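You operate a simulated robot arm through the tools that you are given. There is no shell and no other tool. Be economical: measure what you need, move in short steps, check, and stop when the job is done.

The job below is to be done with a simulated two-armed robot. You get a single attempt, and the scene is never put back.

TASK
Put the carton labelled "rivets" from the top of the white bench on the white card and the carton that says "pins" on the low shelf of the white bench. Take the green strap roll on the top of the white bench and put it away on the load bench shelf. Take the black tab and leave it on the green panel. Put the purple pin in the blue tub. Take the purple carton on the top of the rim bench and put it away on the top of the long rack. Put the carton labelled "shims" from the top of the upholstery bench on the brown tool board top. Fetch the large white brake pad and stand it on the low shelf of the orange bench. Take the orange damper on the top of the white bench and put it away on the top of the blue bench. Fetch the carton that says "nuts" from the top of the white bench and set it on the pad of the thickness gauge. Pick up the blue-band spring with one hand, pass it to the other hand and put it on the low shelf of the white bench. Do these in any order. Set down upright: carton, black tab, purple carton, large white brake pad.

The check looks at the end state, three seconds after you hand in, the way a careful person would. Anything else that was tipped, shoved, dropped, spilled or broken makes it a failure.

THE ROBOT
Two 7-joint arms with fingered hands on one trunk, on a base that drives. Base frame: it is fixed to the floor where the robot stands at the start and does not move with it; the origin is under the middle of the robot, x ahead of it, y to its left, z up. Units: m, degrees, N and s.
The left shoulder is at the start at [0.07, 0.169, 1.283], the right one opposite. Places, roughly: black tab (5x8x6 cm) [0.4, 0.4, 0.9]; blue tub (24x17x11 cm) [-1.3, 5.1, 1.1]; blue-band spring (5x5x12 cm) [0.4, -0.5, 0.9]; bolt carton, pin carton, rivet carton [0.5, 0, 1]; brown tool board top [-9.4, 5.4, 0.7]; green panel [0.5, 0.75, 1]; green strap roll (6x6x5 cm) [0.5, 0, 0.9]; large white brake pad [0.5, 1.25, 1]; load bench shelf [-11.9, 1.8, 0.3]; low shelf of the orange bench [0.6, 2.1, 0.2]; low shelf of the white bench [0.6, 0, 0.2]; nut carton, valve carton [0.25, 0.5, 1]; orange damper (5x5x21 cm) [0.6, 0.9, 1]; pad of the thickness gauge (21x21 cm) [0.42, 4.08, 0.9]; purple carton [-4.5, 3, 1]; purple pin (3x3x6 cm) [-1.3, 4.9, 1.1]; shim carton, washer carton [-5.75, 3.25, 0.75]; top of the blue bench [0.6, 8.3, 0.9]; top of the long rack [-13.6, 4, 1]; white card [0.5, -0.25, 1]. Payload 3.4 kg a hand.
The tool frame of a hand sits at the grasp point between the pads (the TCP): z along the fingers, y along the line on which they close. The tips reach 0.023 m beyond it. Largest opening 0.116 m; the body of the gripper starts 0.065 m behind the TCP. The gripper is a hand of 4 fingers: y runs from the thumb to the fingers, the wrist lies at [0, 0, -0.211] in the tool frame, and closing takes about 1.5 s.
Orientation is that of the tool frame in the base frame, as a unit quaternion [w, x, y, z]. With the fingers straight down and closing along the base's y, the tool's x points along the base's -x, its y along +y and its z along -z.

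THE INTERFACE
- The arms move only by the tool step_arm. It takes "left_series", "right_series" or both (then of equal length, played together; a hand with none holds still); each is one flat list of numbers, 6 for each row, row after row: the shift along the tool's x, y, z in units of 500 mm (1.0 is 500 mm), then the turn, a rotation vector about the tool's x, y, z in units of 45 degrees (1.0 is 45 degrees). In form: [tx, ty, tz, rx, ry, rz, tx, ty, tz, rx, ry, rz, ...]. A call has 1 to 8 rows; each row is the pose to reach, as a shift and turn from the pose commanded when the call began, along the tool's axes at that moment. "left_claw" and "right_claw" are, for a hand that has rows, the closure, from 0 (fully open) to 1 (shut), set as the call begins (left out, the last holds). A call with a number of a shift or a turn outside -1 to 1 is refused whole. Rows are played at 5 a second. More than 0.05 m and 8.6 degrees between two rows, or a gripper value outside its range, and nothing of the call is played. A pose out of reach is approached as far as the arm can. The call stops where the force on the tool passes 40 N (or 10 N more than at its start, if that is more) or the arm is blocked; 0.2 s more then pass. Each finger travels about 0.153 m/s and halts on what it meets, pressing with about 25 N; the grip force reading is that of the motor and also rises with nothing between the fingers. The clock runs only during rows and for 0.2 s after the last one: add rows that repeat a pose to give the fingers time. The reply holds the time, the measured pose of the TCP, the force on the tool along the base axes, the opening and the grip force, in the units named above and with some noise, with the torque about the TCP (base axes, N m) and any sound that the robot's microphone picked up, and new pictures: "show" is both (left out), scene, wrist or none (wrist: the cameras of the hands that moved).
- Cameras (640 x 400 px; columns grow to the right, rows downward): "scene" is now at [0.122, 0.0088, 1.4845]; the picture's right is [0.15, -0.99, 0.00], its down [-0.82, -0.12, -0.57] and it looks along [0.56, 0.08, -0.82] (base axes); focal length 242 px, centre (320, 200). "left" rides on the left gripper at [-0.069, 0.001, -0.09] in its tool frame; the picture's right is [-0.01, -1.00, 0.00], its down [0.79, -0.01, -0.61] and it looks along [0.61, -0.01, 0.79] (tool axes); focal length 251 px, centre (320, 200). "right" rides on the right gripper at [0.068, 0.001, -0.09] in its tool frame; the picture's right is [-0.01, 1.00, 0.00], its down [-0.80, -0.01, -0.61] and it looks along [-0.61, 0.00, 0.80] (tool axes); focal length 251 px, centre (320, 200). There is no depth. A picture from a camera that has moved, and an enlarged one, comes with that camera's place and axes in the base frame and with its lens.
- raise_lower(by): slides the trunk up (or, below 0, down) by that many m; the arms and the scene camera ride with it, the base frame stays. It gives what a move gives, with no picture.
- base_move(legs): drives the robot by 1 to 6 legs, each [ahead, left, turn to the left] in m, m and degrees, along the robot's own axes; the way and the turn of a leg run together, so that a leg with both is an arc; at most 1.5 m and 180 degrees a leg. The arms and the cameras ride along, it lands a little off, and it stops where it bumps. It gives what a move gives, and a new picture of the scene camera.
- set_fingers(finger1, finger2, finger3, thumb_bend, hand): sets how far each is bent, from 0 (flat) to 1 (curled in); at 0.3 the hand is open as for a grip, at 0.7 the pads meet at the TCP. One left out holds its place. A second passes; each finger stops where it meets its share of the squeeze, and holds until it gets a number again. A gripper value or a shape takes the hand back. It gives what a move gives, with no picture; readings hold the bend of each and the force on the fingers (four entries, about 0 where the hand has none), thumb and palm.
- hand_shape(shape, hand): the hand has 4 fingers and takes this shape, open, in about a second: jaw (thumb against the fingers, like two jaws); tri (thumb and two fingers); tip (a fingertip pinch); poke (one finger out to press); point (the index stretched); flat (the hand flat); cup (the hand cupped); fist (a fist). The gripper value then closes the fingers along that shape, each until it touches; the sizes above hold for jaw. It gives what a move gives, with no picture.
- aim_head(pan, tilt): turns the head with the scene camera to pan (to the left, within 86 degrees either way) and tilt (down, from -29 to 69), counted from straight ahead of the robot. It gives what a move gives, and a new picture of the scene camera.
- enlarge(camera, box): a new picture of the part [left, top, right, bottom] of that camera's present view, enlarged. No time passes.
- job_done(): hands the job in; it is judged then, once.

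Go step by step. Nothing tells you exact positions but the pictures and the camera data: compare them with the known pose of the tool, close in by small moves and look again before you grip or let go. The budget is 556 turns and 360 pictures, counting those below and the enlarged ones. Unless the task says otherwise, let go and move clear before handing in, and close with one line.

The tools are called after "Call:" as a command line: name --argument value ..., lists and objects as JSON in quotes. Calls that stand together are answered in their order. step_arm: Moves the arms, as the interface text tells. Its arguments: {"type":"object","properties":{"left_series":{"type":"array","items":{"type":"number"}},"left_claw":{"type":"number"},"right_series":{"type":"array","items":{"type":"number"}},"right_claw":{"type":"number"},"show":{"type":"string","enum":["both","scene","wrist","none"]}},"required":[]} The other tools are called the same way: raise_lower (by) slides the trunk up or down; hand_shape (shape, hand) gives the hand a shape; set_fingers (finger1, finger2, finger3, thumb_bend, hand) moves the fingers one by one; base_move (legs) drives the base; aim_head (pan, tilt) turns the head that bears the scene camera; enlarge (camera, box) takes an enlarged picture of a part of a camera's view; job_done () hands the job in.

At the start:

```text
time: 0.0
left_ee_pos: [0.3397, 0.3296, 1.2058]
left_ee_rot: [0.001, -0.001, 1.0, 0.0]
left_contact_force: [0.7, 0.4, -0.4]
left_moment: [-0.01, 0.05, -0.05]
left_width: 0.116
left_grasp_force: 0.1
left_shape: jaw
left_bend: [0.3, 0.3, 0.3, 0.3]
left_finger forces: [0.0, 0.0, 0.0, 0.1, 0.1, 0.0]
right_ee_pos: [0.5634, -0.073, 1.1677]
right_ee_rot: [0.0, 0.002, 1.0, 0.0]
right_contact_force: [-0.2, -0.3, 0.2]
right_moment: [0.0, -0.01, -0.01]
right_width: 0.116
right_grasp_force: 0.1
right_shape: jaw
right_bend: [0.3, 0.3, 0.3, 0.3]
right_finger forces: [0.0, 0.1, 0.0, 0.1, 0.0, 0.0]
trunk travel left (down, up): [-0.789, 0.151]
robot x, y, heading: [0.0011, -0.0002, 0.1]
head pan, tilt: [8.5, 55.5]
```

scene: 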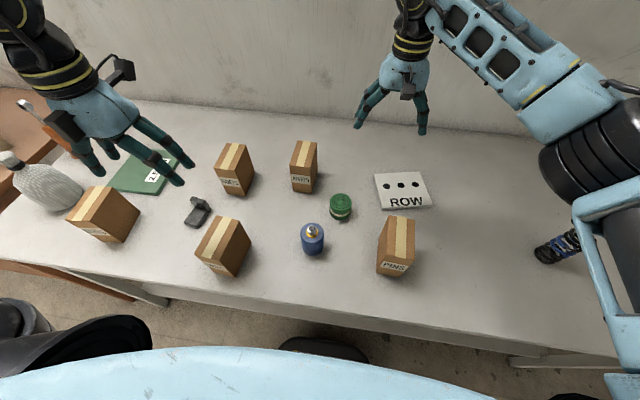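
right: 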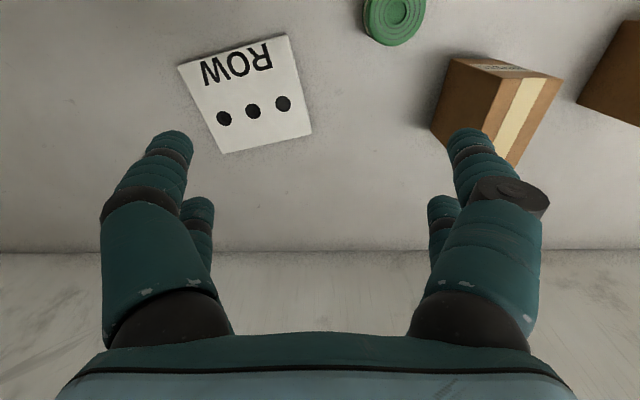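
left: 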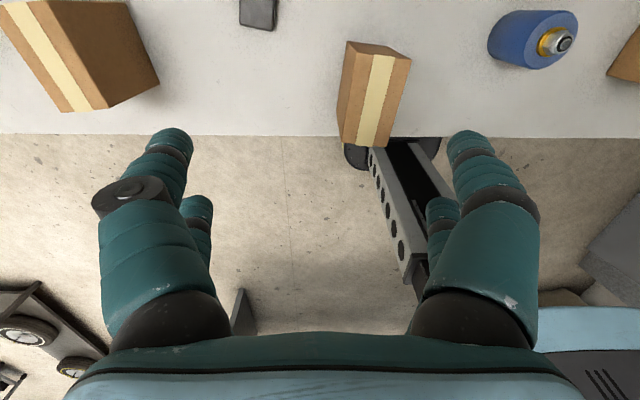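

I see a bench with several cartons, a green roll, a blue-topped part, a white "ROW" card, a tab and a green panel. First I read the labels.

Call:
enlarge --camera "scene" --box '[180, 120, 440, 290]'

Call:
enlarge --camera "scene" --box '[0, 80, 260, 290]'

Call:
enlarge --camera "scene" --box '[500, 180, 640, 300]'

```text
2.35 times, centred on (310, 205) of scene
camera zoom: at [0.122, 0.0088, 1.4845], right [0.15, -0.99, 0.0], down [-0.82, -0.12, -0.57], along [0.56, 0.08, -0.82], focal length 568 px, centre (344, 188)
```

zoom: 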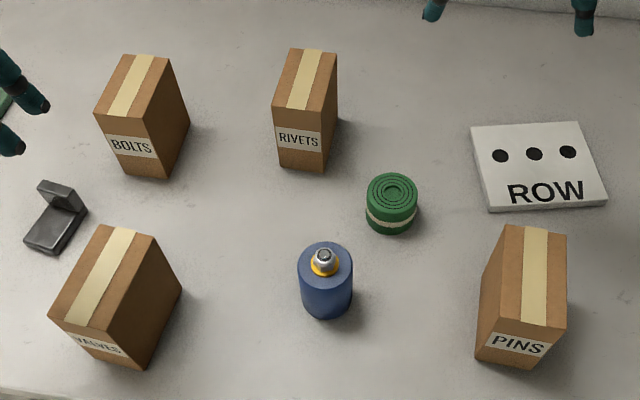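

```text
1.90 times, centred on (130, 185) of scene
camera zoom: at [0.122, 0.0088, 1.4845], right [0.15, -0.99, 0.0], down [-0.82, -0.12, -0.57], along [0.56, 0.08, -0.82], focal length 460 px, centre (682, 229)
```

zoom: 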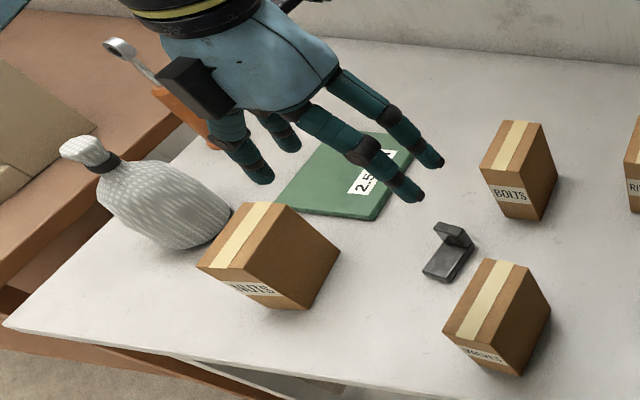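

```text
3.33 times, centred on (570, 240) of scene
camera zoom: at [0.122, 0.0088, 1.4845], right [0.15, -0.99, 0.0], down [-0.82, -0.12, -0.57], along [0.56, 0.08, -0.82], focal length 805 px, centre (-513, 67)
```

zoom: 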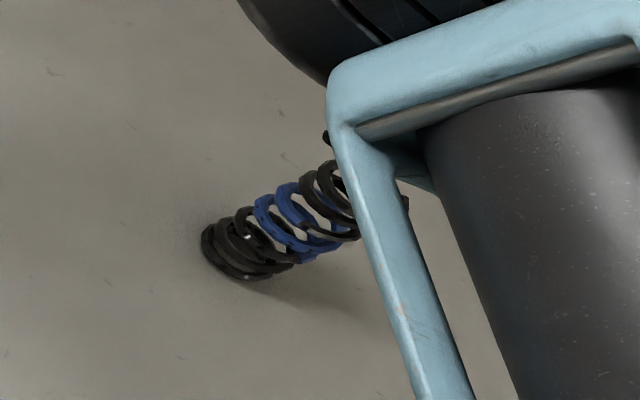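

Labels are read: bolts, rivets, pins, valves and nuts are located. Next I look around at the bench and below it.

Call:
aim_head --pan 0 --tilt 69

Call:
aim_head --pan 60 --tilt 25

Call:
aim_head --pan -60 --tilt 35

```text
time: 0.8
left_ee_pos: [0.3404, 0.3298, 1.207]
left_ee_rot: [0.0, 0.0, 1.0, 0.001]
left_contact_force: [-0.1, -0.6, -0.2]
left_moment: [-0.01, -0.01, 0.01]
left_width: 0.1159
left_grasp_force: 0.1
left_shape: jaw
left_bend: [0.3, 0.3, 0.3, 0.3]
left_finger forces: [0.1, 0.1, 0.1, 0.0, 0.0, 0.0]
right_ee_pos: [0.5636, -0.0731, 1.1672]
right_ee_rot: [0.0, 0.001, 1.0, 0.0]
right_contact_force: [0.3, 0.0, 0.2]
right_moment: [0.02, 0.02, 0.01]
right_width: 0.1156
right_grasp_force: 0.0
right_shape: jaw
right_bend: [0.3, 0.3, 0.3, 0.3]
right_finger forces: [0.1, 0.1, 0.0, 0.0, 0.0, 0.0]
trunk travel left (down, up): [-0.789, 0.151]
robot x, y, heading: [0.0038, -0.0036, 0.1]
head pan, tilt: [0.0, 68.8]
camera scene: at [0.1071, -0.0018, 1.4697], right [0.0, -1.0, 0.0], down [-0.93, 0.0, -0.36], along [0.36, 0.0, -0.93], focal length 242 px, centre (320, 200)
```

scene: 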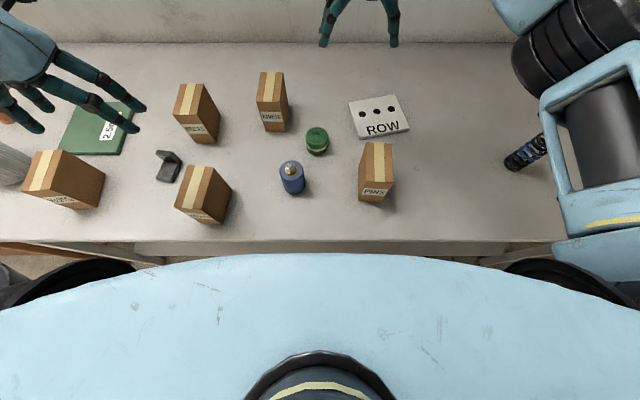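

```text
time: 2.0
left_ee_pos: [0.3399, 0.3299, 1.2058]
left_ee_rot: [0.0, 0.0, 1.0, 0.0]
left_contact_force: [0.1, 0.5, -1.5]
left_moment: [0.0, 0.02, 0.01]
left_width: 0.1159
left_grasp_force: 0.0
left_shape: jaw
left_bend: [0.3, 0.3, 0.3, 0.3]
left_finger forces: [0.1, 0.1, 0.1, 0.0, 0.0, 0.1]
right_ee_pos: [0.5643, -0.0719, 1.1691]
right_ee_rot: [0.0, 0.001, 1.0, 0.0]
right_contact_force: [-0.3, 0.7, -0.2]
right_moment: [0.0, 0.0, 0.01]
right_width: 0.1157
right_grasp_force: 0.0
right_shape: jaw
right_bend: [0.3, 0.3, 0.3, 0.3]
right_finger forces: [0.0, 0.1, 0.1, 0.1, 0.1, 0.0]
trunk travel left (down, up): [-0.789, 0.151]
robot x, y, heading: [-0.0037, -0.0005, 0.1]
head pan, tilt: [60.0, 25.0]
camera scene: at [0.0973, 0.078, 1.5291], right [0.87, -0.5, 0.0], down [-0.21, -0.37, -0.91], along [0.45, 0.78, -0.42], focal length 242 px, centre (320, 200)
```

scene: 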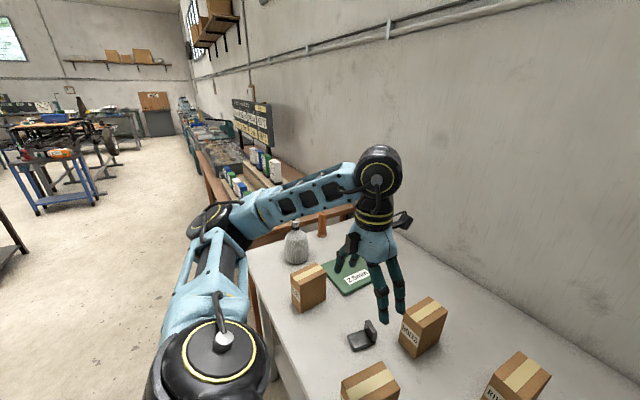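

```text
time: 4.0
left_ee_pos: [0.3378, 0.3297, 1.2057]
left_ee_rot: [-0.001, 0.0, 1.0, 0.0]
left_contact_force: [-0.3, 0.5, -0.4]
left_moment: [-0.01, 0.0, -0.04]
left_width: 0.1158
left_grasp_force: 0.1
left_shape: jaw
left_bend: [0.3, 0.3, 0.3, 0.3]
left_finger forces: [0.0, 0.0, 0.1, 0.1, 0.1, 0.1]
right_ee_pos: [0.5636, -0.0739, 1.1678]
right_ee_rot: [0.0, 0.001, 1.0, 0.0]
right_contact_force: [-0.9, -0.1, 0.4]
right_moment: [0.01, 0.01, 0.0]
right_width: 0.1159
right_grasp_force: 0.2
right_shape: jaw
right_bend: [0.3, 0.3, 0.3, 0.3]
right_finger forces: [0.1, 0.0, 0.0, 0.0, 0.0, 0.0]
trunk travel left (down, up): [-0.789, 0.151]
robot x, y, heading: [-0.0025, -0.0017, 0.1]
head pan, tilt: [-60.0, 35.0]
camera scene: at [0.0952, -0.078, 1.5134], right [-0.87, -0.5, 0.0], down [-0.29, 0.5, -0.82], along [0.41, -0.71, -0.57], focal length 242 px, centre (320, 200)
```

scene: 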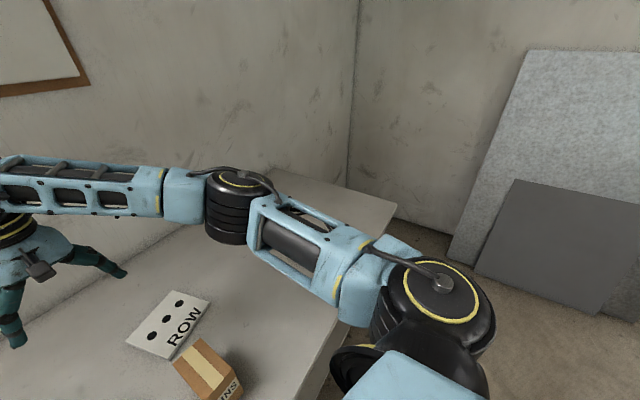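

The bench top seems to be at z≈0.87, and the rivets carton is near (0.61, 0.13). I slide left a little so the right arm can reach it, keeping the hands high.

Call:
base_move --legs '[[0, 0.28, 0]]'

Call:
aim_head --pan 0 --tilt 55

```text
time: 6.0
left_ee_pos: [0.3384, 0.6076, 1.2067]
left_ee_rot: [0.0, -0.001, 1.0, 0.001]
left_contact_force: [0.5, -0.1, 0.6]
left_moment: [0.04, -0.02, 0.03]
left_width: 0.1162
left_grasp_force: 0.1
left_shape: jaw
left_bend: [0.3, 0.3, 0.3, 0.3]
left_finger forces: [0.0, 0.0, 0.0, 0.1, 0.0, 0.0]
right_ee_pos: [0.5624, 0.2049, 1.1689]
right_ee_rot: [0.0, 0.0, 1.0, 0.001]
right_contact_force: [-0.1, 0.5, 0.2]
right_moment: [-0.01, 0.0, 0.0]
right_width: 0.1159
right_grasp_force: 0.0
right_shape: jaw
right_bend: [0.3, 0.3, 0.3, 0.3]
right_finger forces: [0.1, 0.1, 0.0, 0.0, 0.1, 0.0]
trunk travel left (down, up): [-0.789, 0.151]
robot x, y, heading: [-0.003, 0.2761, 0.1]
head pan, tilt: [-60.0, 35.0]
camera scene: at [0.095, 0.1983, 1.5133], right [-0.86, -0.5, 0.0], down [-0.29, 0.5, -0.82], along [0.41, -0.71, -0.57], focal length 242 px, centre (320, 200)
```

scene: 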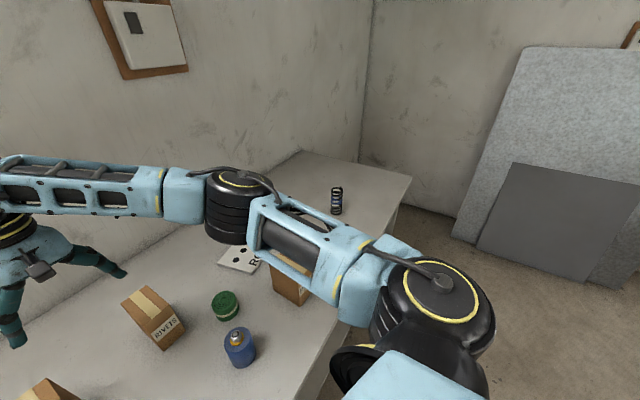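

```text
time: 7.3
left_ee_pos: [0.3386, 0.6087, 1.2048]
left_ee_rot: [0.0, -0.001, 1.0, 0.0]
left_contact_force: [-0.3, -0.3, 1.1]
left_moment: [0.0, -0.04, -0.03]
left_width: 0.116
left_grasp_force: 0.0
left_shape: jaw
left_bend: [0.3, 0.3, 0.3, 0.3]
left_finger forces: [0.0, 0.1, 0.0, 0.0, 0.0, 0.0]
right_ee_pos: [0.5635, 0.2065, 1.1686]
right_ee_rot: [0.001, 0.0, 1.0, 0.0]
right_contact_force: [0.8, -0.5, -0.9]
right_moment: [-0.05, 0.0, -0.02]
right_width: 0.116
right_grasp_force: 0.0
right_shape: jaw
right_bend: [0.3, 0.3, 0.3, 0.3]
right_finger forces: [0.0, 0.0, 0.0, 0.0, 0.1, 0.0]
trunk travel left (down, up): [-0.789, 0.151]
robot x, y, heading: [-0.002, 0.2774, 0.2]
head pan, tilt: [0.0, 55.0]
camera scene: at [0.1229, 0.2768, 1.4851], right [0.0, -1.0, 0.0], down [-0.82, 0.0, -0.57], along [0.57, 0.0, -0.82], focal length 242 px, centre (320, 200)
```

scene: 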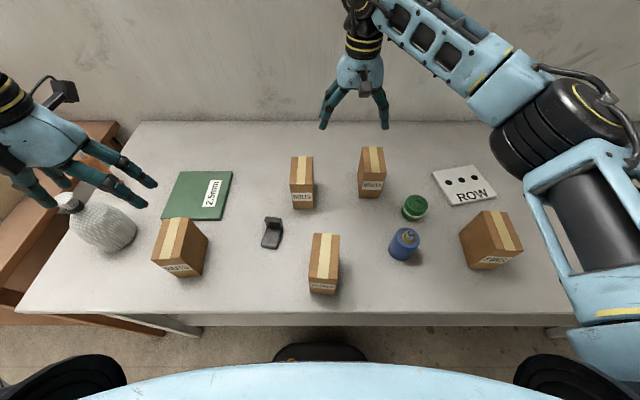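

The right hand is at (0.56, 0.21). I move it above the rivets carton and look with the wrist camera.

Call:
step_arm --right_series '[-0.03, -0.055, 0.03, 0, 0, 0, -0.06, -0.11, 0.06, 0, 0, 0, -0.094, -0.164, 0.08, 0, 0, 0, -0.094, -0.164, 0.08, 0, 0, 0]' --show "wrist"

```text
time: 8.3
left_ee_pos: [0.3382, 0.6093, 1.2064]
left_ee_rot: [0.0, -0.001, 1.0, 0.0]
left_contact_force: [0.5, 0.0, -0.6]
left_moment: [-0.03, -0.01, 0.02]
left_width: 0.1161
left_grasp_force: 0.0
left_shape: jaw
left_bend: [0.3, 0.3, 0.3, 0.3]
left_finger forces: [0.0, 0.0, 0.1, 0.0, 0.0, 0.1]
right_ee_pos: [0.6113, 0.1247, 1.1293]
right_ee_rot: [0.0, 0.0, 1.0, 0.001]
right_contact_force: [0.5, -0.2, -1.3]
right_moment: [0.02, 0.01, -0.01]
right_width: 0.1158
right_grasp_force: 0.0
right_shape: jaw
right_bend: [0.3, 0.3, 0.3, 0.3]
right_finger forces: [0.1, 0.0, 0.1, 0.0, 0.0, 0.1]
trunk travel left (down, up): [-0.789, 0.151]
robot x, y, heading: [-0.0038, 0.2762, 0.1]
head pan, tilt: [0.0, 55.0]
camera right: at [0.5411, 0.1248, 1.2184], right [0.01, 1.0, 0.0], down [0.79, -0.01, 0.61], along [0.61, -0.01, -0.79], focal length 251 px, centre (320, 200)
```

right: 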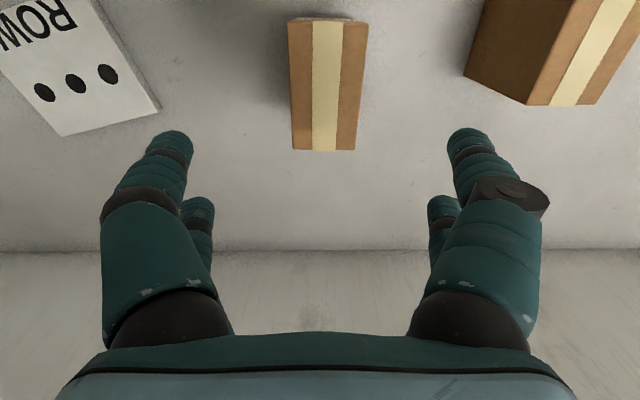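

The carton's top is centred near (0.602, 0.130), about 6 cm wide, between the open fingers. I lower in two stages.

Call:
step_arm --right_series '[0.018, 0.01, 0.09, 0, 0, 0, 0.018, 0.01, 0.18, 0, 0, 0, 0.018, 0.01, 0.22, 0, 0, 0, 0.018, 0.01, 0.22, 0, 0, 0]' --show "both"

```text
time: 9.3
left_ee_pos: [0.3392, 0.6082, 1.2056]
left_ee_rot: [0.0, -0.001, 1.0, 0.0]
left_contact_force: [0.3, -0.4, -0.2]
left_moment: [0.0, 0.02, -0.02]
left_width: 0.1159
left_grasp_force: 0.0
left_shape: jaw
left_bend: [0.3, 0.3, 0.3, 0.3]
left_finger forces: [0.1, 0.0, 0.1, 0.1, 0.0, 0.0]
right_ee_pos: [0.6027, 0.1293, 1.0182]
right_ee_rot: [-0.001, -0.001, 1.0, -0.001]
right_contact_force: [-0.6, -0.2, -0.6]
right_moment: [0.03, 0.02, 0.03]
right_width: 0.1162
right_grasp_force: 0.1
right_shape: jaw
right_bend: [0.3, 0.3, 0.3, 0.3]
right_finger forces: [0.1, 0.0, 0.0, 0.0, 0.0, 0.0]
trunk travel left (down, up): [-0.789, 0.151]
robot x, y, heading: [-0.0008, 0.2757, 0.1]
head pan, tilt: [0.0, 55.0]
camera scene: at [0.1228, 0.2765, 1.4851], right [0.0, -1.0, 0.0], down [-0.82, 0.0, -0.57], along [0.57, 0.0, -0.82], focal length 242 px, centre (320, 200)
camera right: at [0.5325, 0.13, 1.1081], right [0.01, 1.0, 0.0], down [0.8, -0.01, 0.61], along [0.61, 0.0, -0.8], focal length 251 px, centre (320, 200)
```

scene: 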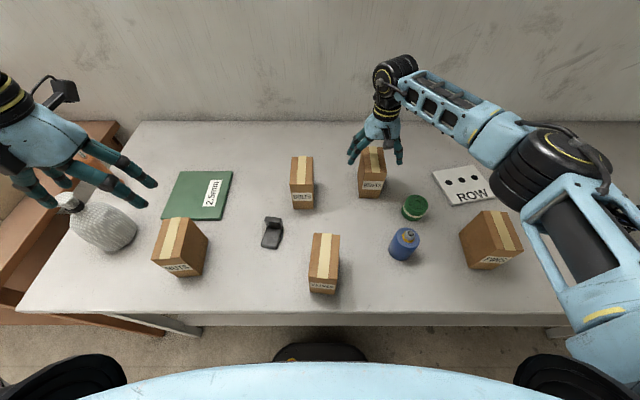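
right: 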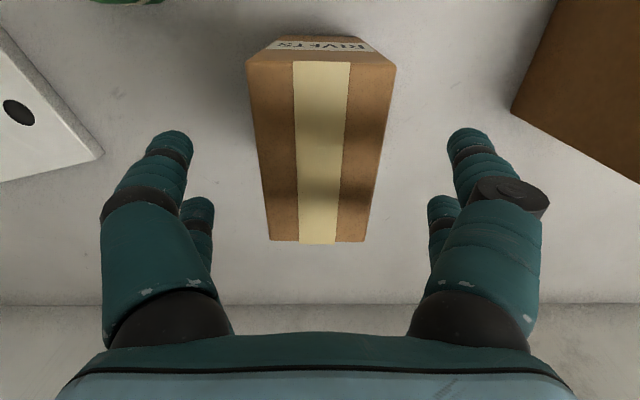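

Triangulated top is z≈0.997 and the carton is centred between the fingers. I lower to TCP z≈0.955 and close.

Call:
step_arm --right_series '[0, 0, 0.06, 0, 0, 0, 0, 0, 0.122, 0, 0, 0, 0, 0, 0.122, 0, 0, 0]' --show "none"

Call:
step_arm --right_series '[0, 0, 0, 0, 0, 0, 0, 0, 0, 0, 0, 0, 0, 0, 0, 0, 0, 0, 0, 0, 0, 0, 0, 0, 0, 0, 0, 0, 0, 0, 0, 0, 0, 0, 0, 0, 0, 0, 0, 0, 0, 0]' --right_claw 1 --show "wrist"

```text
time: 10.1
left_ee_pos: [0.3377, 0.608, 1.206]
left_ee_rot: [0.0, -0.001, 1.0, 0.0]
left_contact_force: [0.7, 0.4, 0.3]
left_moment: [-0.01, 0.01, 0.03]
left_width: 0.116
left_grasp_force: 0.1
left_shape: jaw
left_bend: [0.3, 0.3, 0.3, 0.3]
left_finger forces: [0.0, 0.0, 0.1, 0.0, 0.1, 0.1]
right_ee_pos: [0.6013, 0.1308, 0.9567]
right_ee_rot: [0.0, 0.0, 1.0, 0.0]
right_contact_force: [-0.3, 0.3, -0.5]
right_moment: [0.01, -0.03, -0.03]
right_width: 0.116
right_grasp_force: 0.1
right_shape: jaw
right_bend: [0.3, 0.3, 0.3, 0.3]
right_finger forces: [0.0, 0.0, 0.0, 0.0, 0.0, 0.0]
trunk travel left (down, up): [-0.789, 0.151]
robot x, y, heading: [0.0021, 0.2764, 0.4]
head pan, tilt: [0.0, 55.0]
```

```text
time: 11.7
left_ee_pos: [0.3384, 0.6093, 1.2056]
left_ee_rot: [0.001, -0.001, 1.0, 0.0]
left_contact_force: [-0.1, -0.3, 0.4]
left_moment: [-0.01, 0.01, 0.0]
left_width: 0.1162
left_grasp_force: 0.0
left_shape: jaw
left_bend: [0.3, 0.3, 0.3, 0.3]
left_finger forces: [0.0, 0.0, 0.0, 0.1, 0.0, 0.0]
right_ee_pos: [0.6015, 0.1314, 0.9565]
right_ee_rot: [0.0, -0.001, 1.0, 0.0]
right_contact_force: [-1.1, -0.2, 0.0]
right_moment: [0.02, 0.01, 0.01]
right_width: 0.0544
right_grasp_force: 24.7
right_shape: jaw
right_bend: [0.73, 0.73, 0.72, 0.75]
right_finger forces: [22.7, 22.9, 22.6, 0.0, 22.9, 0.0]
trunk travel left (down, up): [-0.789, 0.151]
robot x, y, heading: [0.0006, 0.2782, -0.1]
head pan, tilt: [0.0, 55.0]
camera right: at [0.5322, 0.1321, 1.046], right [0.01, 1.0, 0.0], down [0.8, -0.01, 0.61], along [0.61, 0.0, -0.8], focal length 251 px, centre (320, 200)
```

right: 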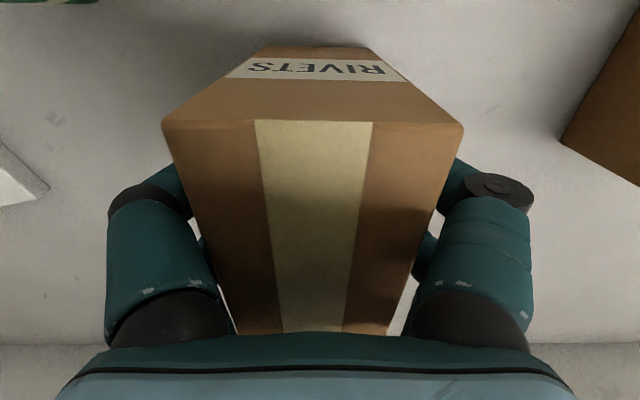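

Gripped at 54 mm. I lift and slide the base right toward the card.

Call:
step_arm --right_series '[0, 0, -0.08, 0, 0, 0, 0, 0, -0.16, 0, 0, 0, 0, 0, -0.24, 0, 0, 0, 0, 0, -0.32, 0, 0, 0, 0, 0, -0.32, 0, 0, 0]' --show "none"

Call:
base_move --legs '[[0, -0.3, 0]]'

```text
time: 12.9
left_ee_pos: [0.3402, 0.6071, 1.2068]
left_ee_rot: [0.0, 0.0, 1.0, 0.0]
left_contact_force: [0.2, 0.1, -0.4]
left_moment: [0.0, 0.0, 0.03]
left_width: 0.1159
left_grasp_force: 0.1
left_shape: jaw
left_bend: [0.3, 0.3, 0.3, 0.3]
left_finger forces: [0.0, 0.0, 0.0, 0.0, 0.0, 0.0]
right_ee_pos: [0.6027, 0.1278, 1.1163]
right_ee_rot: [-0.001, -0.001, 1.0, 0.0]
right_contact_force: [0.0, -0.2, -3.4]
right_moment: [0.01, 0.03, -0.01]
right_width: 0.0546
right_grasp_force: 24.6
right_shape: jaw
right_bend: [0.73, 0.73, 0.72, 0.75]
right_finger forces: [22.8, 22.8, 22.7, 0.0, 22.9, 0.1]
trunk travel left (down, up): [-0.789, 0.151]
robot x, y, heading: [-0.0001, 0.2808, 0.0]
head pan, tilt: [0.0, 55.0]
```

```text
time: 14.9
left_ee_pos: [0.3399, 0.3162, 1.2045]
left_ee_rot: [0.0, -0.001, 1.0, 0.0]
left_contact_force: [-0.3, 0.5, 1.2]
left_moment: [0.01, -0.01, -0.02]
left_width: 0.116
left_grasp_force: 0.1
left_shape: jaw
left_bend: [0.3, 0.3, 0.3, 0.3]
left_finger forces: [0.1, 0.0, 0.0, 0.0, 0.0, 0.1]
right_ee_pos: [0.6036, -0.1646, 1.1161]
right_ee_rot: [0.001, -0.001, 1.0, -0.001]
right_contact_force: [0.2, 0.1, -3.2]
right_moment: [-0.03, 0.0, -0.01]
right_width: 0.0545
right_grasp_force: 24.9
right_shape: jaw
right_bend: [0.73, 0.73, 0.72, 0.75]
right_finger forces: [22.7, 23.0, 22.7, 0.0, 22.8, 0.0]
trunk travel left (down, up): [-0.789, 0.151]
robot x, y, heading: [-0.0025, -0.0155, 0.1]
head pan, tilt: [0.0, 55.0]
camera scene: at [0.1243, -0.0163, 1.485], right [0.0, -1.0, 0.0], down [-0.82, 0.0, -0.57], along [0.57, 0.0, -0.82], focal length 242 px, centre (320, 200)
```

scene: 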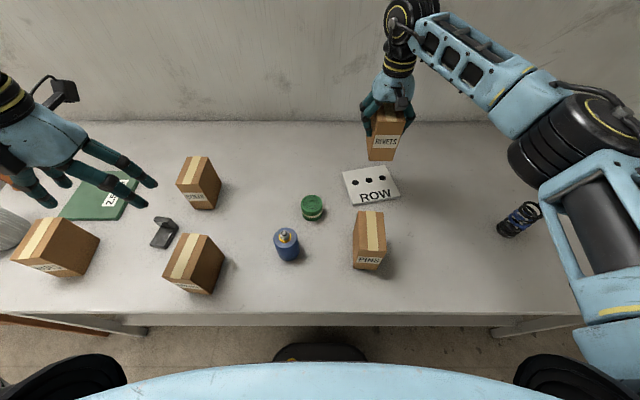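

The card is centred at about (0.598, −0.178), yawed ~7°. I align and lower the carton to just above it.

Call:
step_arm --right_series '[0.012, -0.026, 0.06, 0, 0, -0.155, 0.012, -0.026, 0.14, 0, 0, -0.155, 0.012, -0.026, 0.21, 0, 0, -0.155, 0.012, -0.026, 0.21, 0, 0, -0.155]' --show "both"

```text
time: 15.9
left_ee_pos: [0.3401, 0.3135, 1.2047]
left_ee_rot: [0.0, -0.001, 1.0, 0.0]
left_contact_force: [0.0, 0.1, 0.6]
left_moment: [0.0, 0.01, -0.02]
left_width: 0.1158
left_grasp_force: 0.0
left_shape: jaw
left_bend: [0.3, 0.3, 0.3, 0.3]
left_finger forces: [0.0, 0.0, 0.0, 0.0, 0.1, 0.1]
right_ee_pos: [0.5971, -0.1806, 1.0131]
right_ee_rot: [0.0, -0.062, 0.998, -0.001]
right_contact_force: [-0.3, 0.8, -3.3]
right_moment: [0.02, -0.01, 0.01]
right_width: 0.0545
right_grasp_force: 25.1
right_shape: jaw
right_bend: [0.73, 0.73, 0.72, 0.75]
right_finger forces: [22.8, 22.9, 22.8, 0.0, 23.1, 0.1]
trunk travel left (down, up): [-0.789, 0.151]
robot x, y, heading: [0.0028, -0.0184, 0.1]
head pan, tilt: [0.0, 55.0]
camera scene: at [0.1238, -0.0186, 1.4851], right [0.0, -1.0, 0.0], down [-0.82, 0.0, -0.57], along [0.57, 0.0, -0.82], focal length 242 px, centre (320, 200)
camera right: at [0.5285, -0.1886, 1.1019], right [-0.11, 0.99, 0.0], down [0.79, 0.09, 0.61], along [0.6, 0.07, -0.8], focal length 251 px, centre (320, 200)
```

scene: 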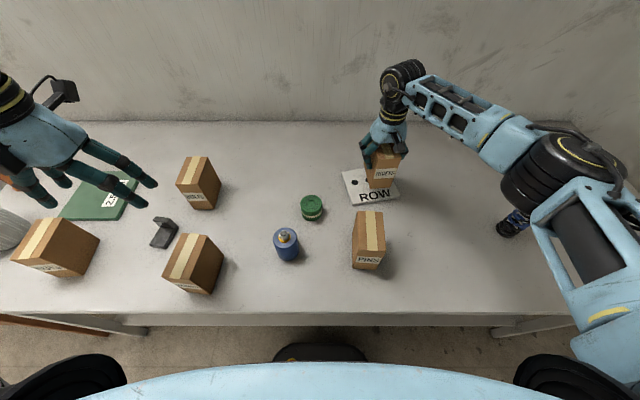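
right: 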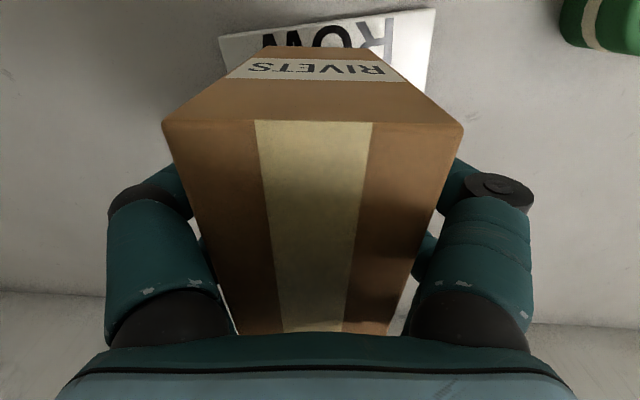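

The carton is over the card. I fine-tune yaw and lower closer.

Call:
step_arm --right_series '[-0.004, 0.008, 0.03, 0, 0, -0.09, -0.004, 0.008, 0.056, 0, 0, -0.09, -0.004, 0.008, 0.056, 0, 0, -0.09]' --show "wrist"

Call:
enlarge --camera "scene" --box '[320, 120, 440, 220]'

```text
time: 16.7
left_ee_pos: [0.3399, 0.314, 1.2047]
left_ee_rot: [-0.001, -0.001, 1.0, 0.0]
left_contact_force: [0.0, -0.1, -0.1]
left_moment: [-0.03, 0.0, 0.0]
left_width: 0.1156
left_grasp_force: 0.1
left_shape: jaw
left_bend: [0.3, 0.3, 0.3, 0.3]
left_finger forces: [0.1, 0.0, 0.0, 0.0, 0.1, 0.0]
right_ee_pos: [0.5992, -0.1762, 0.983]
right_ee_rot: [-0.001, -0.096, 0.995, 0.001]
right_contact_force: [0.4, 0.6, -3.4]
right_moment: [-0.01, -0.01, 0.01]
right_width: 0.0547
right_grasp_force: 25.3
right_shape: jaw
right_bend: [0.73, 0.73, 0.72, 0.75]
right_finger forces: [22.7, 22.9, 22.6, 0.1, 22.9, 0.0]
trunk travel left (down, up): [-0.789, 0.151]
robot x, y, heading: [-0.0014, -0.0175, 0.3]
head pan, tilt: [0.0, 55.0]
camera right: at [0.5313, -0.1883, 1.072], right [-0.18, 0.98, 0.0], down [0.78, 0.15, 0.61], along [0.6, 0.11, -0.8], focal length 251 px, centre (320, 200)
```

right: 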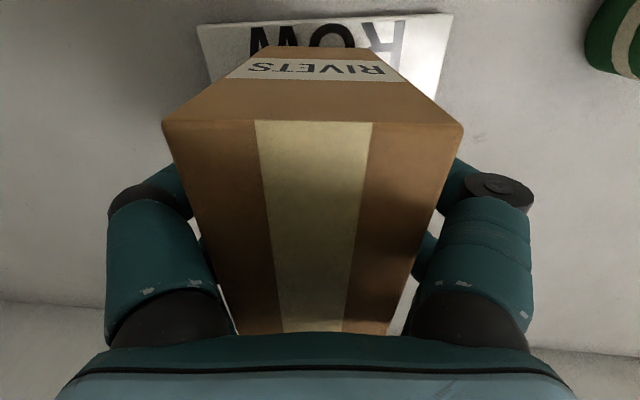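

```text
4.00 times, centred on (380, 170) of scene
camera zoom: at [0.124, -0.0185, 1.4851], right [0.0, -1.0, 0.0], down [-0.82, 0.0, -0.57], along [0.57, 0.0, -0.82], focal length 966 px, centre (80, 320)
```

zoom: 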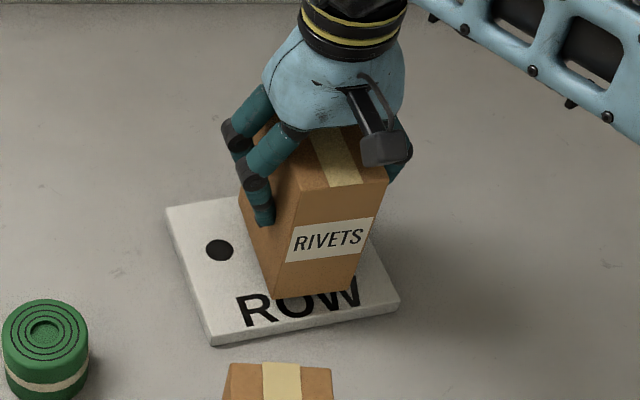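

Well placed. I lower slowly in small steps watching the force.

Call:
step_arm --right_series '[0, 0, 0.008, 0, 0, 0, 0, 0, 0.016, 0, 0, 0, 0, 0, 0.016, 0, 0, 0]' --show "none"

Call:
step_arm --right_series '[0, 0, 0.006, 0, 0, 0, 0, 0, 0.01, 0, 0, 0, 0, 0, 0.01, 0, 0, 0]' --show "none"

```text
time: 17.5
left_ee_pos: [0.3399, 0.3138, 1.2066]
left_ee_rot: [0.0, -0.001, 1.0, -0.001]
left_contact_force: [0.6, 0.4, 0.0]
left_moment: [0.01, -0.01, 0.02]
left_width: 0.1158
left_grasp_force: 0.0
left_shape: jaw
left_bend: [0.3, 0.3, 0.3, 0.3]
left_finger forces: [0.0, 0.1, 0.0, 0.1, 0.1, 0.1]
right_ee_pos: [0.6003, -0.1747, 0.9756]
right_ee_rot: [0.0, -0.096, 0.995, 0.0]
right_contact_force: [0.2, 0.3, -3.3]
right_moment: [0.0, -0.02, -0.01]
right_width: 0.0544
right_grasp_force: 24.9
right_shape: jaw
right_bend: [0.73, 0.73, 0.72, 0.75]
right_finger forces: [22.8, 22.9, 22.7, 0.0, 23.0, 0.1]
trunk travel left (down, up): [-0.789, 0.151]
robot x, y, heading: [-0.0012, -0.0141, -0.0]
head pan, tilt: [0.0, 55.0]
```

```text
time: 18.3
left_ee_pos: [0.3377, 0.3139, 1.2072]
left_ee_rot: [0.0, -0.001, 1.0, 0.0]
left_contact_force: [-0.5, -0.5, -0.1]
left_moment: [0.03, -0.02, 0.01]
left_width: 0.1161
left_grasp_force: 0.1
left_shape: jaw
left_bend: [0.3, 0.3, 0.3, 0.3]
left_finger forces: [0.1, 0.1, 0.0, 0.0, 0.0, 0.1]
right_ee_pos: [0.5982, -0.1757, 0.9717]
right_ee_rot: [0.0, -0.097, 0.995, 0.0]
right_contact_force: [-0.1, -0.4, -0.5]
right_moment: [-0.01, 0.0, 0.02]
right_width: 0.0546
right_grasp_force: 24.9
right_shape: jaw
right_bend: [0.73, 0.73, 0.72, 0.75]
right_finger forces: [22.7, 22.9, 23.0, 0.0, 23.3, 0.0]
trunk travel left (down, up): [-0.789, 0.151]
robot x, y, heading: [0.004, -0.0194, 0.3]
head pan, tilt: [0.0, 55.0]
```

The card now carries the carton's weight. I open, then rise.

Call:
step_arm --right_series '[0, 0, 0, 0, 0, 0, 0, 0, 0, 0, 0, 0, 0, 0, 0, 0, 0, 0, 0, 0, 0, 0, 0, 0, 0, 0, 0, 0, 0, 0]' --right_claw 0 --show "none"

Call:
step_arm --right_series '[0, 0, -0.08, 0, 0, 0, 0, 0, -0.16, 0, 0, 0, 0, 0, -0.24, 0, 0, 0, 0, 0, -0.32, 0, 0, 0, 0, 0, -0.4, 0, 0, 0, 0, 0, -0.4, 0, 0, 0]' --show "scene"

```text
time: 19.5
left_ee_pos: [0.3403, 0.3137, 1.2062]
left_ee_rot: [-0.001, 0.0, 1.0, 0.0]
left_contact_force: [0.2, 0.9, -0.1]
left_moment: [0.03, -0.03, -0.04]
left_width: 0.1159
left_grasp_force: 0.0
left_shape: jaw
left_bend: [0.3, 0.3, 0.3, 0.3]
left_finger forces: [0.0, 0.1, 0.0, 0.0, 0.0, 0.0]
right_ee_pos: [0.5993, -0.1758, 0.9716]
right_ee_rot: [-0.001, -0.097, 0.995, 0.0]
right_contact_force: [0.7, 0.0, -0.3]
right_moment: [0.03, 0.02, -0.02]
right_width: 0.116
right_grasp_force: 0.1
right_shape: jaw
right_bend: [0.3, 0.3, 0.3, 0.3]
right_finger forces: [0.0, 0.1, 0.0, 0.0, 0.0, 0.1]
trunk travel left (down, up): [-0.789, 0.151]
robot x, y, heading: [-0.0005, -0.0147, 0.1]
head pan, tilt: [0.0, 55.0]
```

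```text
time: 20.9
left_ee_pos: [0.3397, 0.3138, 1.2071]
left_ee_rot: [0.0, -0.001, 1.0, 0.0]
left_contact_force: [0.7, 0.6, 0.3]
left_moment: [-0.04, 0.0, -0.02]
left_width: 0.1161
left_grasp_force: 0.1
left_shape: jaw
left_bend: [0.3, 0.3, 0.3, 0.3]
left_finger forces: [0.0, 0.0, 0.0, 0.0, 0.0, 0.0]
right_ee_pos: [0.6006, -0.1739, 1.1696]
right_ee_rot: [0.0, -0.097, 0.995, 0.0]
right_contact_force: [0.0, 0.2, 0.0]
right_moment: [0.01, -0.01, 0.0]
right_width: 0.1157
right_grasp_force: 0.1
right_shape: jaw
right_bend: [0.3, 0.3, 0.3, 0.3]
right_finger forces: [0.1, 0.0, 0.0, 0.0, 0.0, 0.1]
trunk travel left (down, up): [-0.789, 0.151]
robot x, y, heading: [-0.0004, -0.0183, 0.2]
head pan, tilt: [0.0, 55.0]
camera scene: at [0.1239, -0.0184, 1.4851], right [0.0, -1.0, 0.0], down [-0.82, 0.0, -0.57], along [0.57, 0.0, -0.82], focal length 242 px, centre (320, 200)
```

scene: 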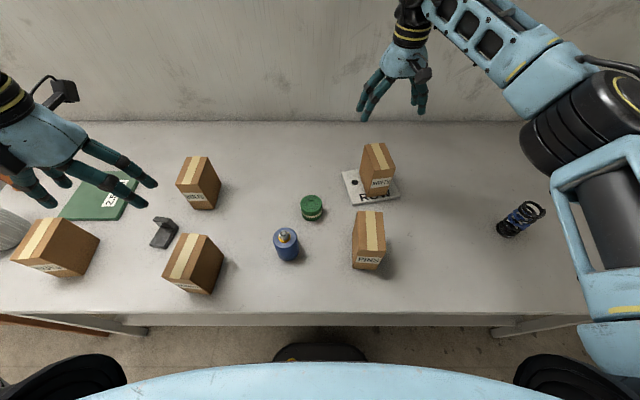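

The rivets carton stands on the card. Next the black tab: I slide left and bring the left hand over it.

Call:
base_move --legs '[[0, 0.33, 0]]'

Call:
step_arm --left_series '[-0.06, -0.08, 0.02, 0, 0, 0, -0.12, -0.16, 0.06, 0, 0, 0, -0.18, -0.24, 0.12, 0, 0, 0, -0.2, -0.3, 0.16, 0, 0, 0, -0.2, -0.4, 0.18, 0, 0, 0, -0.2, -0.43, 0.2, 0, 0, 0, -0.2, -0.43, 0.2, 0, 0, 0]' --show "both"

```text
time: 23.1
left_ee_pos: [0.3384, 0.6376, 1.2079]
left_ee_rot: [0.0, -0.001, 1.0, 0.001]
left_contact_force: [-0.3, -0.2, 0.0]
left_moment: [0.06, 0.01, -0.01]
left_width: 0.1159
left_grasp_force: 0.2
left_shape: jaw
left_bend: [0.3, 0.3, 0.3, 0.3]
left_finger forces: [0.0, 0.1, 0.0, 0.1, 0.1, 0.0]
right_ee_pos: [0.6018, 0.1506, 1.1693]
right_ee_rot: [0.001, -0.097, 0.995, 0.001]
right_contact_force: [0.0, 0.1, 0.0]
right_moment: [-0.01, -0.01, 0.01]
right_width: 0.1162
right_grasp_force: 0.0
right_shape: jaw
right_bend: [0.3, 0.3, 0.3, 0.3]
right_finger forces: [0.1, 0.0, 0.0, 0.0, 0.0, 0.0]
trunk travel left (down, up): [-0.789, 0.151]
robot x, y, heading: [0.0011, 0.3104, 0.1]
head pan, tilt: [0.0, 55.0]
camera scene: at [0.1227, 0.3067, 1.4851], right [0.0, -1.0, 0.0], down [-0.82, 0.0, -0.57], along [0.57, 0.0, -0.82], focal length 242 px, centre (320, 200)
```

scene: 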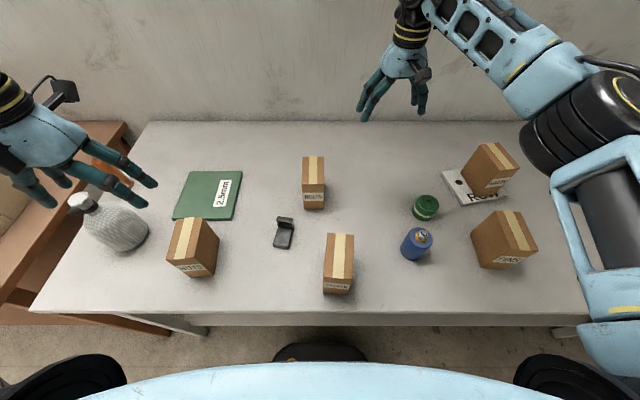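

```text
refused: row 1 steps farther than a row can; nothing moved
```

The tab sits near (0.44, 0.42). I move the left hand over it in finer steps.

Call:
step_arm --left_series '[-0.034, -0.073, 0.02, 0, 0, 0, -0.068, -0.146, 0.06, 0, 0, 0, -0.1, -0.219, 0.1, 0, 0, 0, -0.134, -0.29, 0.14, 0, 0, 0, -0.168, -0.363, 0.18, 0, 0, 0, -0.2, -0.434, 0.214, 0, 0, 0, -0.2, -0.434, 0.214, 0, 0, 0]' --show "both"

```text
time: 24.7
left_ee_pos: [0.4398, 0.424, 1.0989]
left_ee_rot: [0.0, -0.002, 1.0, 0.0]
left_contact_force: [0.2, 0.4, -0.4]
left_moment: [0.01, -0.02, 0.03]
left_width: 0.1159
left_grasp_force: 0.1
left_shape: jaw
left_bend: [0.3, 0.3, 0.3, 0.3]
left_finger forces: [0.0, 0.0, 0.0, 0.0, 0.0, 0.0]
right_ee_pos: [0.5992, 0.1536, 1.1701]
right_ee_rot: [0.0, -0.097, 0.995, 0.0]
right_contact_force: [0.5, 0.7, 0.9]
right_moment: [-0.01, 0.0, 0.0]
right_width: 0.1159
right_grasp_force: 0.1
right_shape: jaw
right_bend: [0.3, 0.3, 0.3, 0.3]
right_finger forces: [0.0, 0.1, 0.1, 0.0, 0.0, 0.1]
trunk travel left (down, up): [-0.789, 0.151]
robot x, y, heading: [0.0005, 0.3097, 0.0]
head pan, tilt: [0.0, 55.0]
camera scene: at [0.1223, 0.3094, 1.4852], right [0.0, -1.0, 0.0], down [-0.82, 0.0, -0.57], along [0.57, 0.0, -0.82], focal length 242 px, centre (320, 200)
camera left: at [0.5084, 0.4247, 1.1886], right [0.01, -1.0, 0.0], down [-0.79, -0.01, 0.61], along [-0.61, -0.01, -0.8], focal length 251 px, centre (320, 200)
```

scene: 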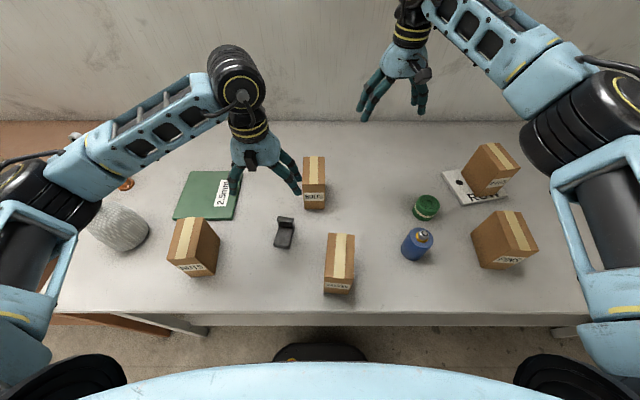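
left: 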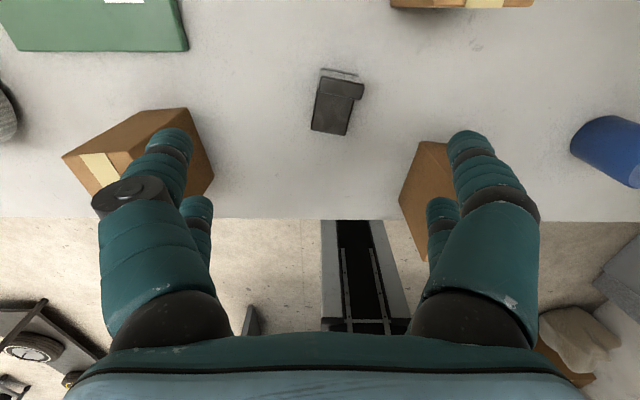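

I see the tab in the left wrist view; enlarging to read its shape.

Call:
enlarge --camera "left" --box '[280, 50, 400, 150]'

Call:
enlarge --camera "scene" --box '[240, 190, 330, 260]'

```text
4.00 times, centred on (340, 100) of left
camera zoom: at [0.5084, 0.4247, 1.1886], right [0.01, -1.0, 0.0], down [-0.79, -0.01, 0.61], along [-0.61, -0.01, -0.8], focal length 1006 px, centre (240, 600)
```

zoom: 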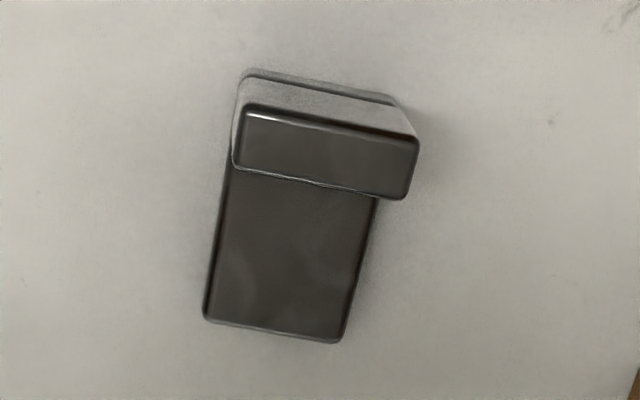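

```text
5.71 times, centred on (285, 225) of scene
camera zoom: at [0.1223, 0.3094, 1.4852], right [0.0, -1.0, 0.0], down [-0.82, 0.0, -0.57], along [0.57, 0.0, -0.82], focal length 1380 px, centre (520, 57)
```

zoom: 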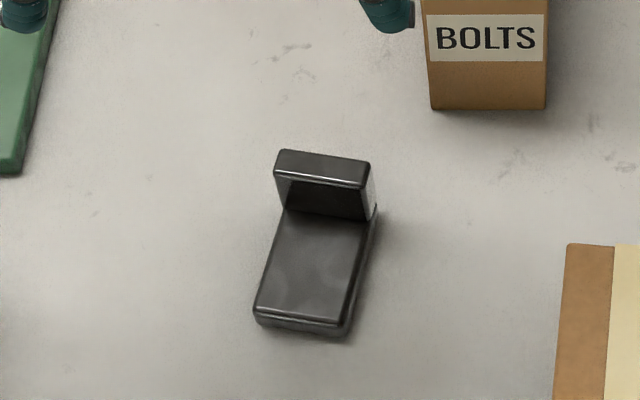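

The tab is an L with its upright flange centred near (0.446, 0.401), top z≈0.937, yaw ≈ −9°. I align and come down.

Call:
step_arm --left_series '[-0.006, -0.023, 0.06, 0, 0, 0.1, -0.012, -0.046, 0.14, 0, 0, 0.2, -0.012, -0.046, 0.22, 0, 0, 0.2, -0.012, -0.046, 0.27, 0, 0, 0.2, -0.012, -0.046, 0.27, 0, 0, 0.2]' --show "both"

```text
time: 25.9
left_ee_pos: [0.443, 0.4028, 0.9654]
left_ee_rot: [0.0, 0.077, 0.997, -0.001]
left_contact_force: [0.6, 0.6, -0.9]
left_moment: [0.03, -0.02, 0.03]
left_width: 0.1157
left_grasp_force: 0.1
left_shape: jaw
left_bend: [0.3, 0.3, 0.3, 0.3]
left_finger forces: [0.0, 0.0, 0.0, 0.0, 0.1, 0.0]
right_ee_pos: [0.6005, 0.1524, 1.1685]
right_ee_rot: [0.0, -0.097, 0.995, 0.0]
right_contact_force: [-0.2, 0.5, 0.7]
right_moment: [0.01, 0.0, -0.02]
right_width: 0.1159
right_grasp_force: 0.1
right_shape: jaw
right_bend: [0.3, 0.3, 0.3, 0.3]
right_finger forces: [0.1, 0.0, 0.1, 0.0, 0.0, 0.0]
trunk travel left (down, up): [-0.789, 0.151]
robot x, y, heading: [-0.0022, 0.3099, -0.1]
head pan, tilt: [0.0, 55.0]
camera scene: at [0.1228, 0.3084, 1.4851], right [0.0, -1.0, 0.0], down [-0.82, 0.0, -0.57], along [0.57, 0.0, -0.82], focal length 242 px, centre (320, 200)
camera left: at [0.5124, 0.3914, 1.0545], right [-0.15, -0.99, 0.0], down [-0.79, 0.12, 0.61], along [-0.6, 0.09, -0.79], focal length 251 px, centre (320, 200)
```

scene: 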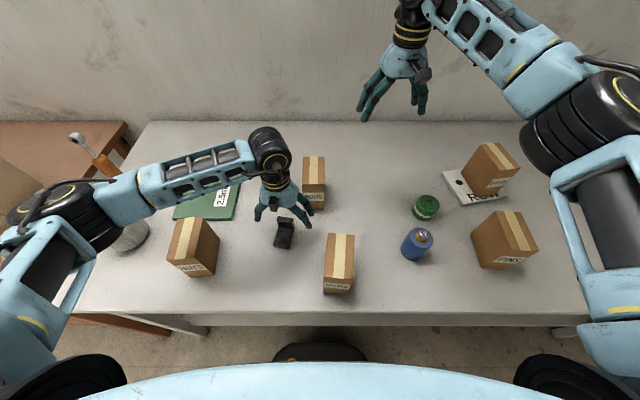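
left: 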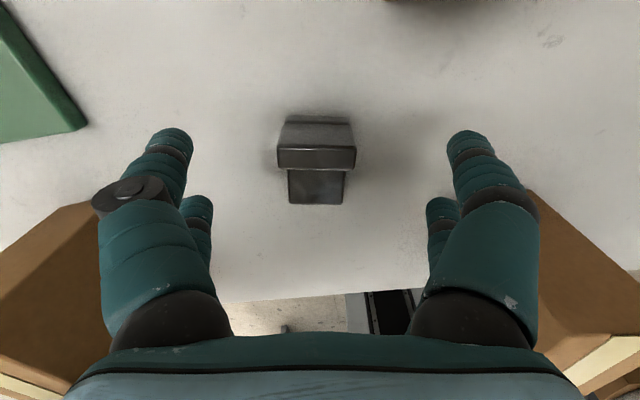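

Flange centred. I lower to grip height and close.

Call:
step_arm --left_series '[-0.012, 0, 0.05, 0, 0, 0, -0.012, 0, 0.096, 0, 0, 0, -0.012, 0, 0.096, 0, 0, 0]' --show "none"

Call:
step_arm --left_series '[0, 0, 0, 0, 0, 0, 0, 0, 0, 0, 0, 0, 0, 0, 0, 0, 0, 0, 0, 0, 0, 0, 0, 0, 0, 0, 0, 0, 0, 0, 0, 0, 0, 0, 0, 0, 0, 0, 0, 0, 0, 0]' --left_claw 1 --show "wrist"

```text
time: 26.7
left_ee_pos: [0.4518, 0.4011, 0.9175]
left_ee_rot: [0.0, 0.078, 0.997, 0.0]
left_contact_force: [0.5, -0.2, -0.6]
left_moment: [0.01, 0.03, 0.01]
left_width: 0.1157
left_grasp_force: 0.0
left_shape: jaw
left_bend: [0.3, 0.3, 0.3, 0.3]
left_finger forces: [0.1, 0.0, 0.0, 0.0, 0.1, 0.0]
right_ee_pos: [0.6, 0.1525, 1.1696]
right_ee_rot: [0.0, -0.097, 0.995, 0.0]
right_contact_force: [0.6, -0.3, 0.5]
right_moment: [-0.04, 0.0, -0.02]
right_width: 0.1158
right_grasp_force: 0.1
right_shape: jaw
right_bend: [0.3, 0.3, 0.3, 0.3]
right_finger forces: [0.0, 0.0, 0.0, 0.0, 0.1, 0.0]
trunk travel left (down, up): [-0.789, 0.151]
robot x, y, heading: [-0.0006, 0.3075, 0.3]
head pan, tilt: [0.0, 55.0]
```

```text
time: 28.3
left_ee_pos: [0.4516, 0.3999, 0.9181]
left_ee_rot: [0.0, 0.078, 0.997, -0.001]
left_contact_force: [1.4, -0.7, 4.0]
left_moment: [0.03, 0.03, 0.01]
left_width: 0.0008
left_grasp_force: 24.8
left_shape: jaw
left_bend: [0.59, 0.75, 0.75, 0.59]
left_finger forces: [0.0, 22.8, 21.9, 0.0, 0.1, 0.1]
right_ee_pos: [0.5988, 0.1528, 1.17]
right_ee_rot: [-0.001, -0.096, 0.995, 0.0]
right_contact_force: [0.2, 0.2, 0.2]
right_moment: [-0.01, 0.02, -0.02]
right_width: 0.1158
right_grasp_force: 0.0
right_shape: jaw
right_bend: [0.3, 0.3, 0.3, 0.3]
right_finger forces: [0.1, 0.0, 0.0, 0.1, 0.1, 0.0]
trunk travel left (down, up): [-0.789, 0.151]
robot x, y, heading: [0.0006, 0.3133, -0.0]
head pan, tilt: [0.0, 55.0]
camera left: at [0.5196, 0.3902, 1.0068], right [-0.15, -0.99, 0.0], down [-0.79, 0.12, 0.61], along [-0.6, 0.09, -0.8], focal length 251 px, centre (320, 200)
```

left: 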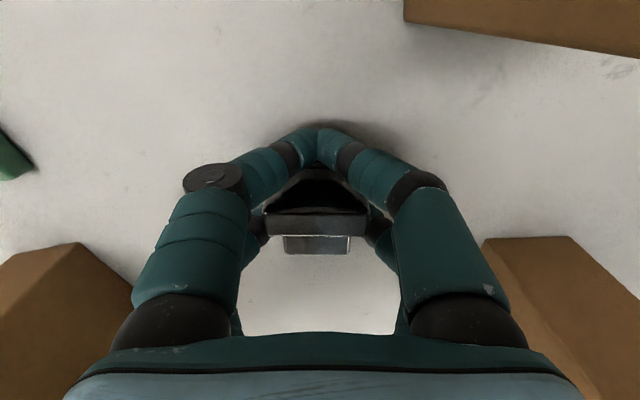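

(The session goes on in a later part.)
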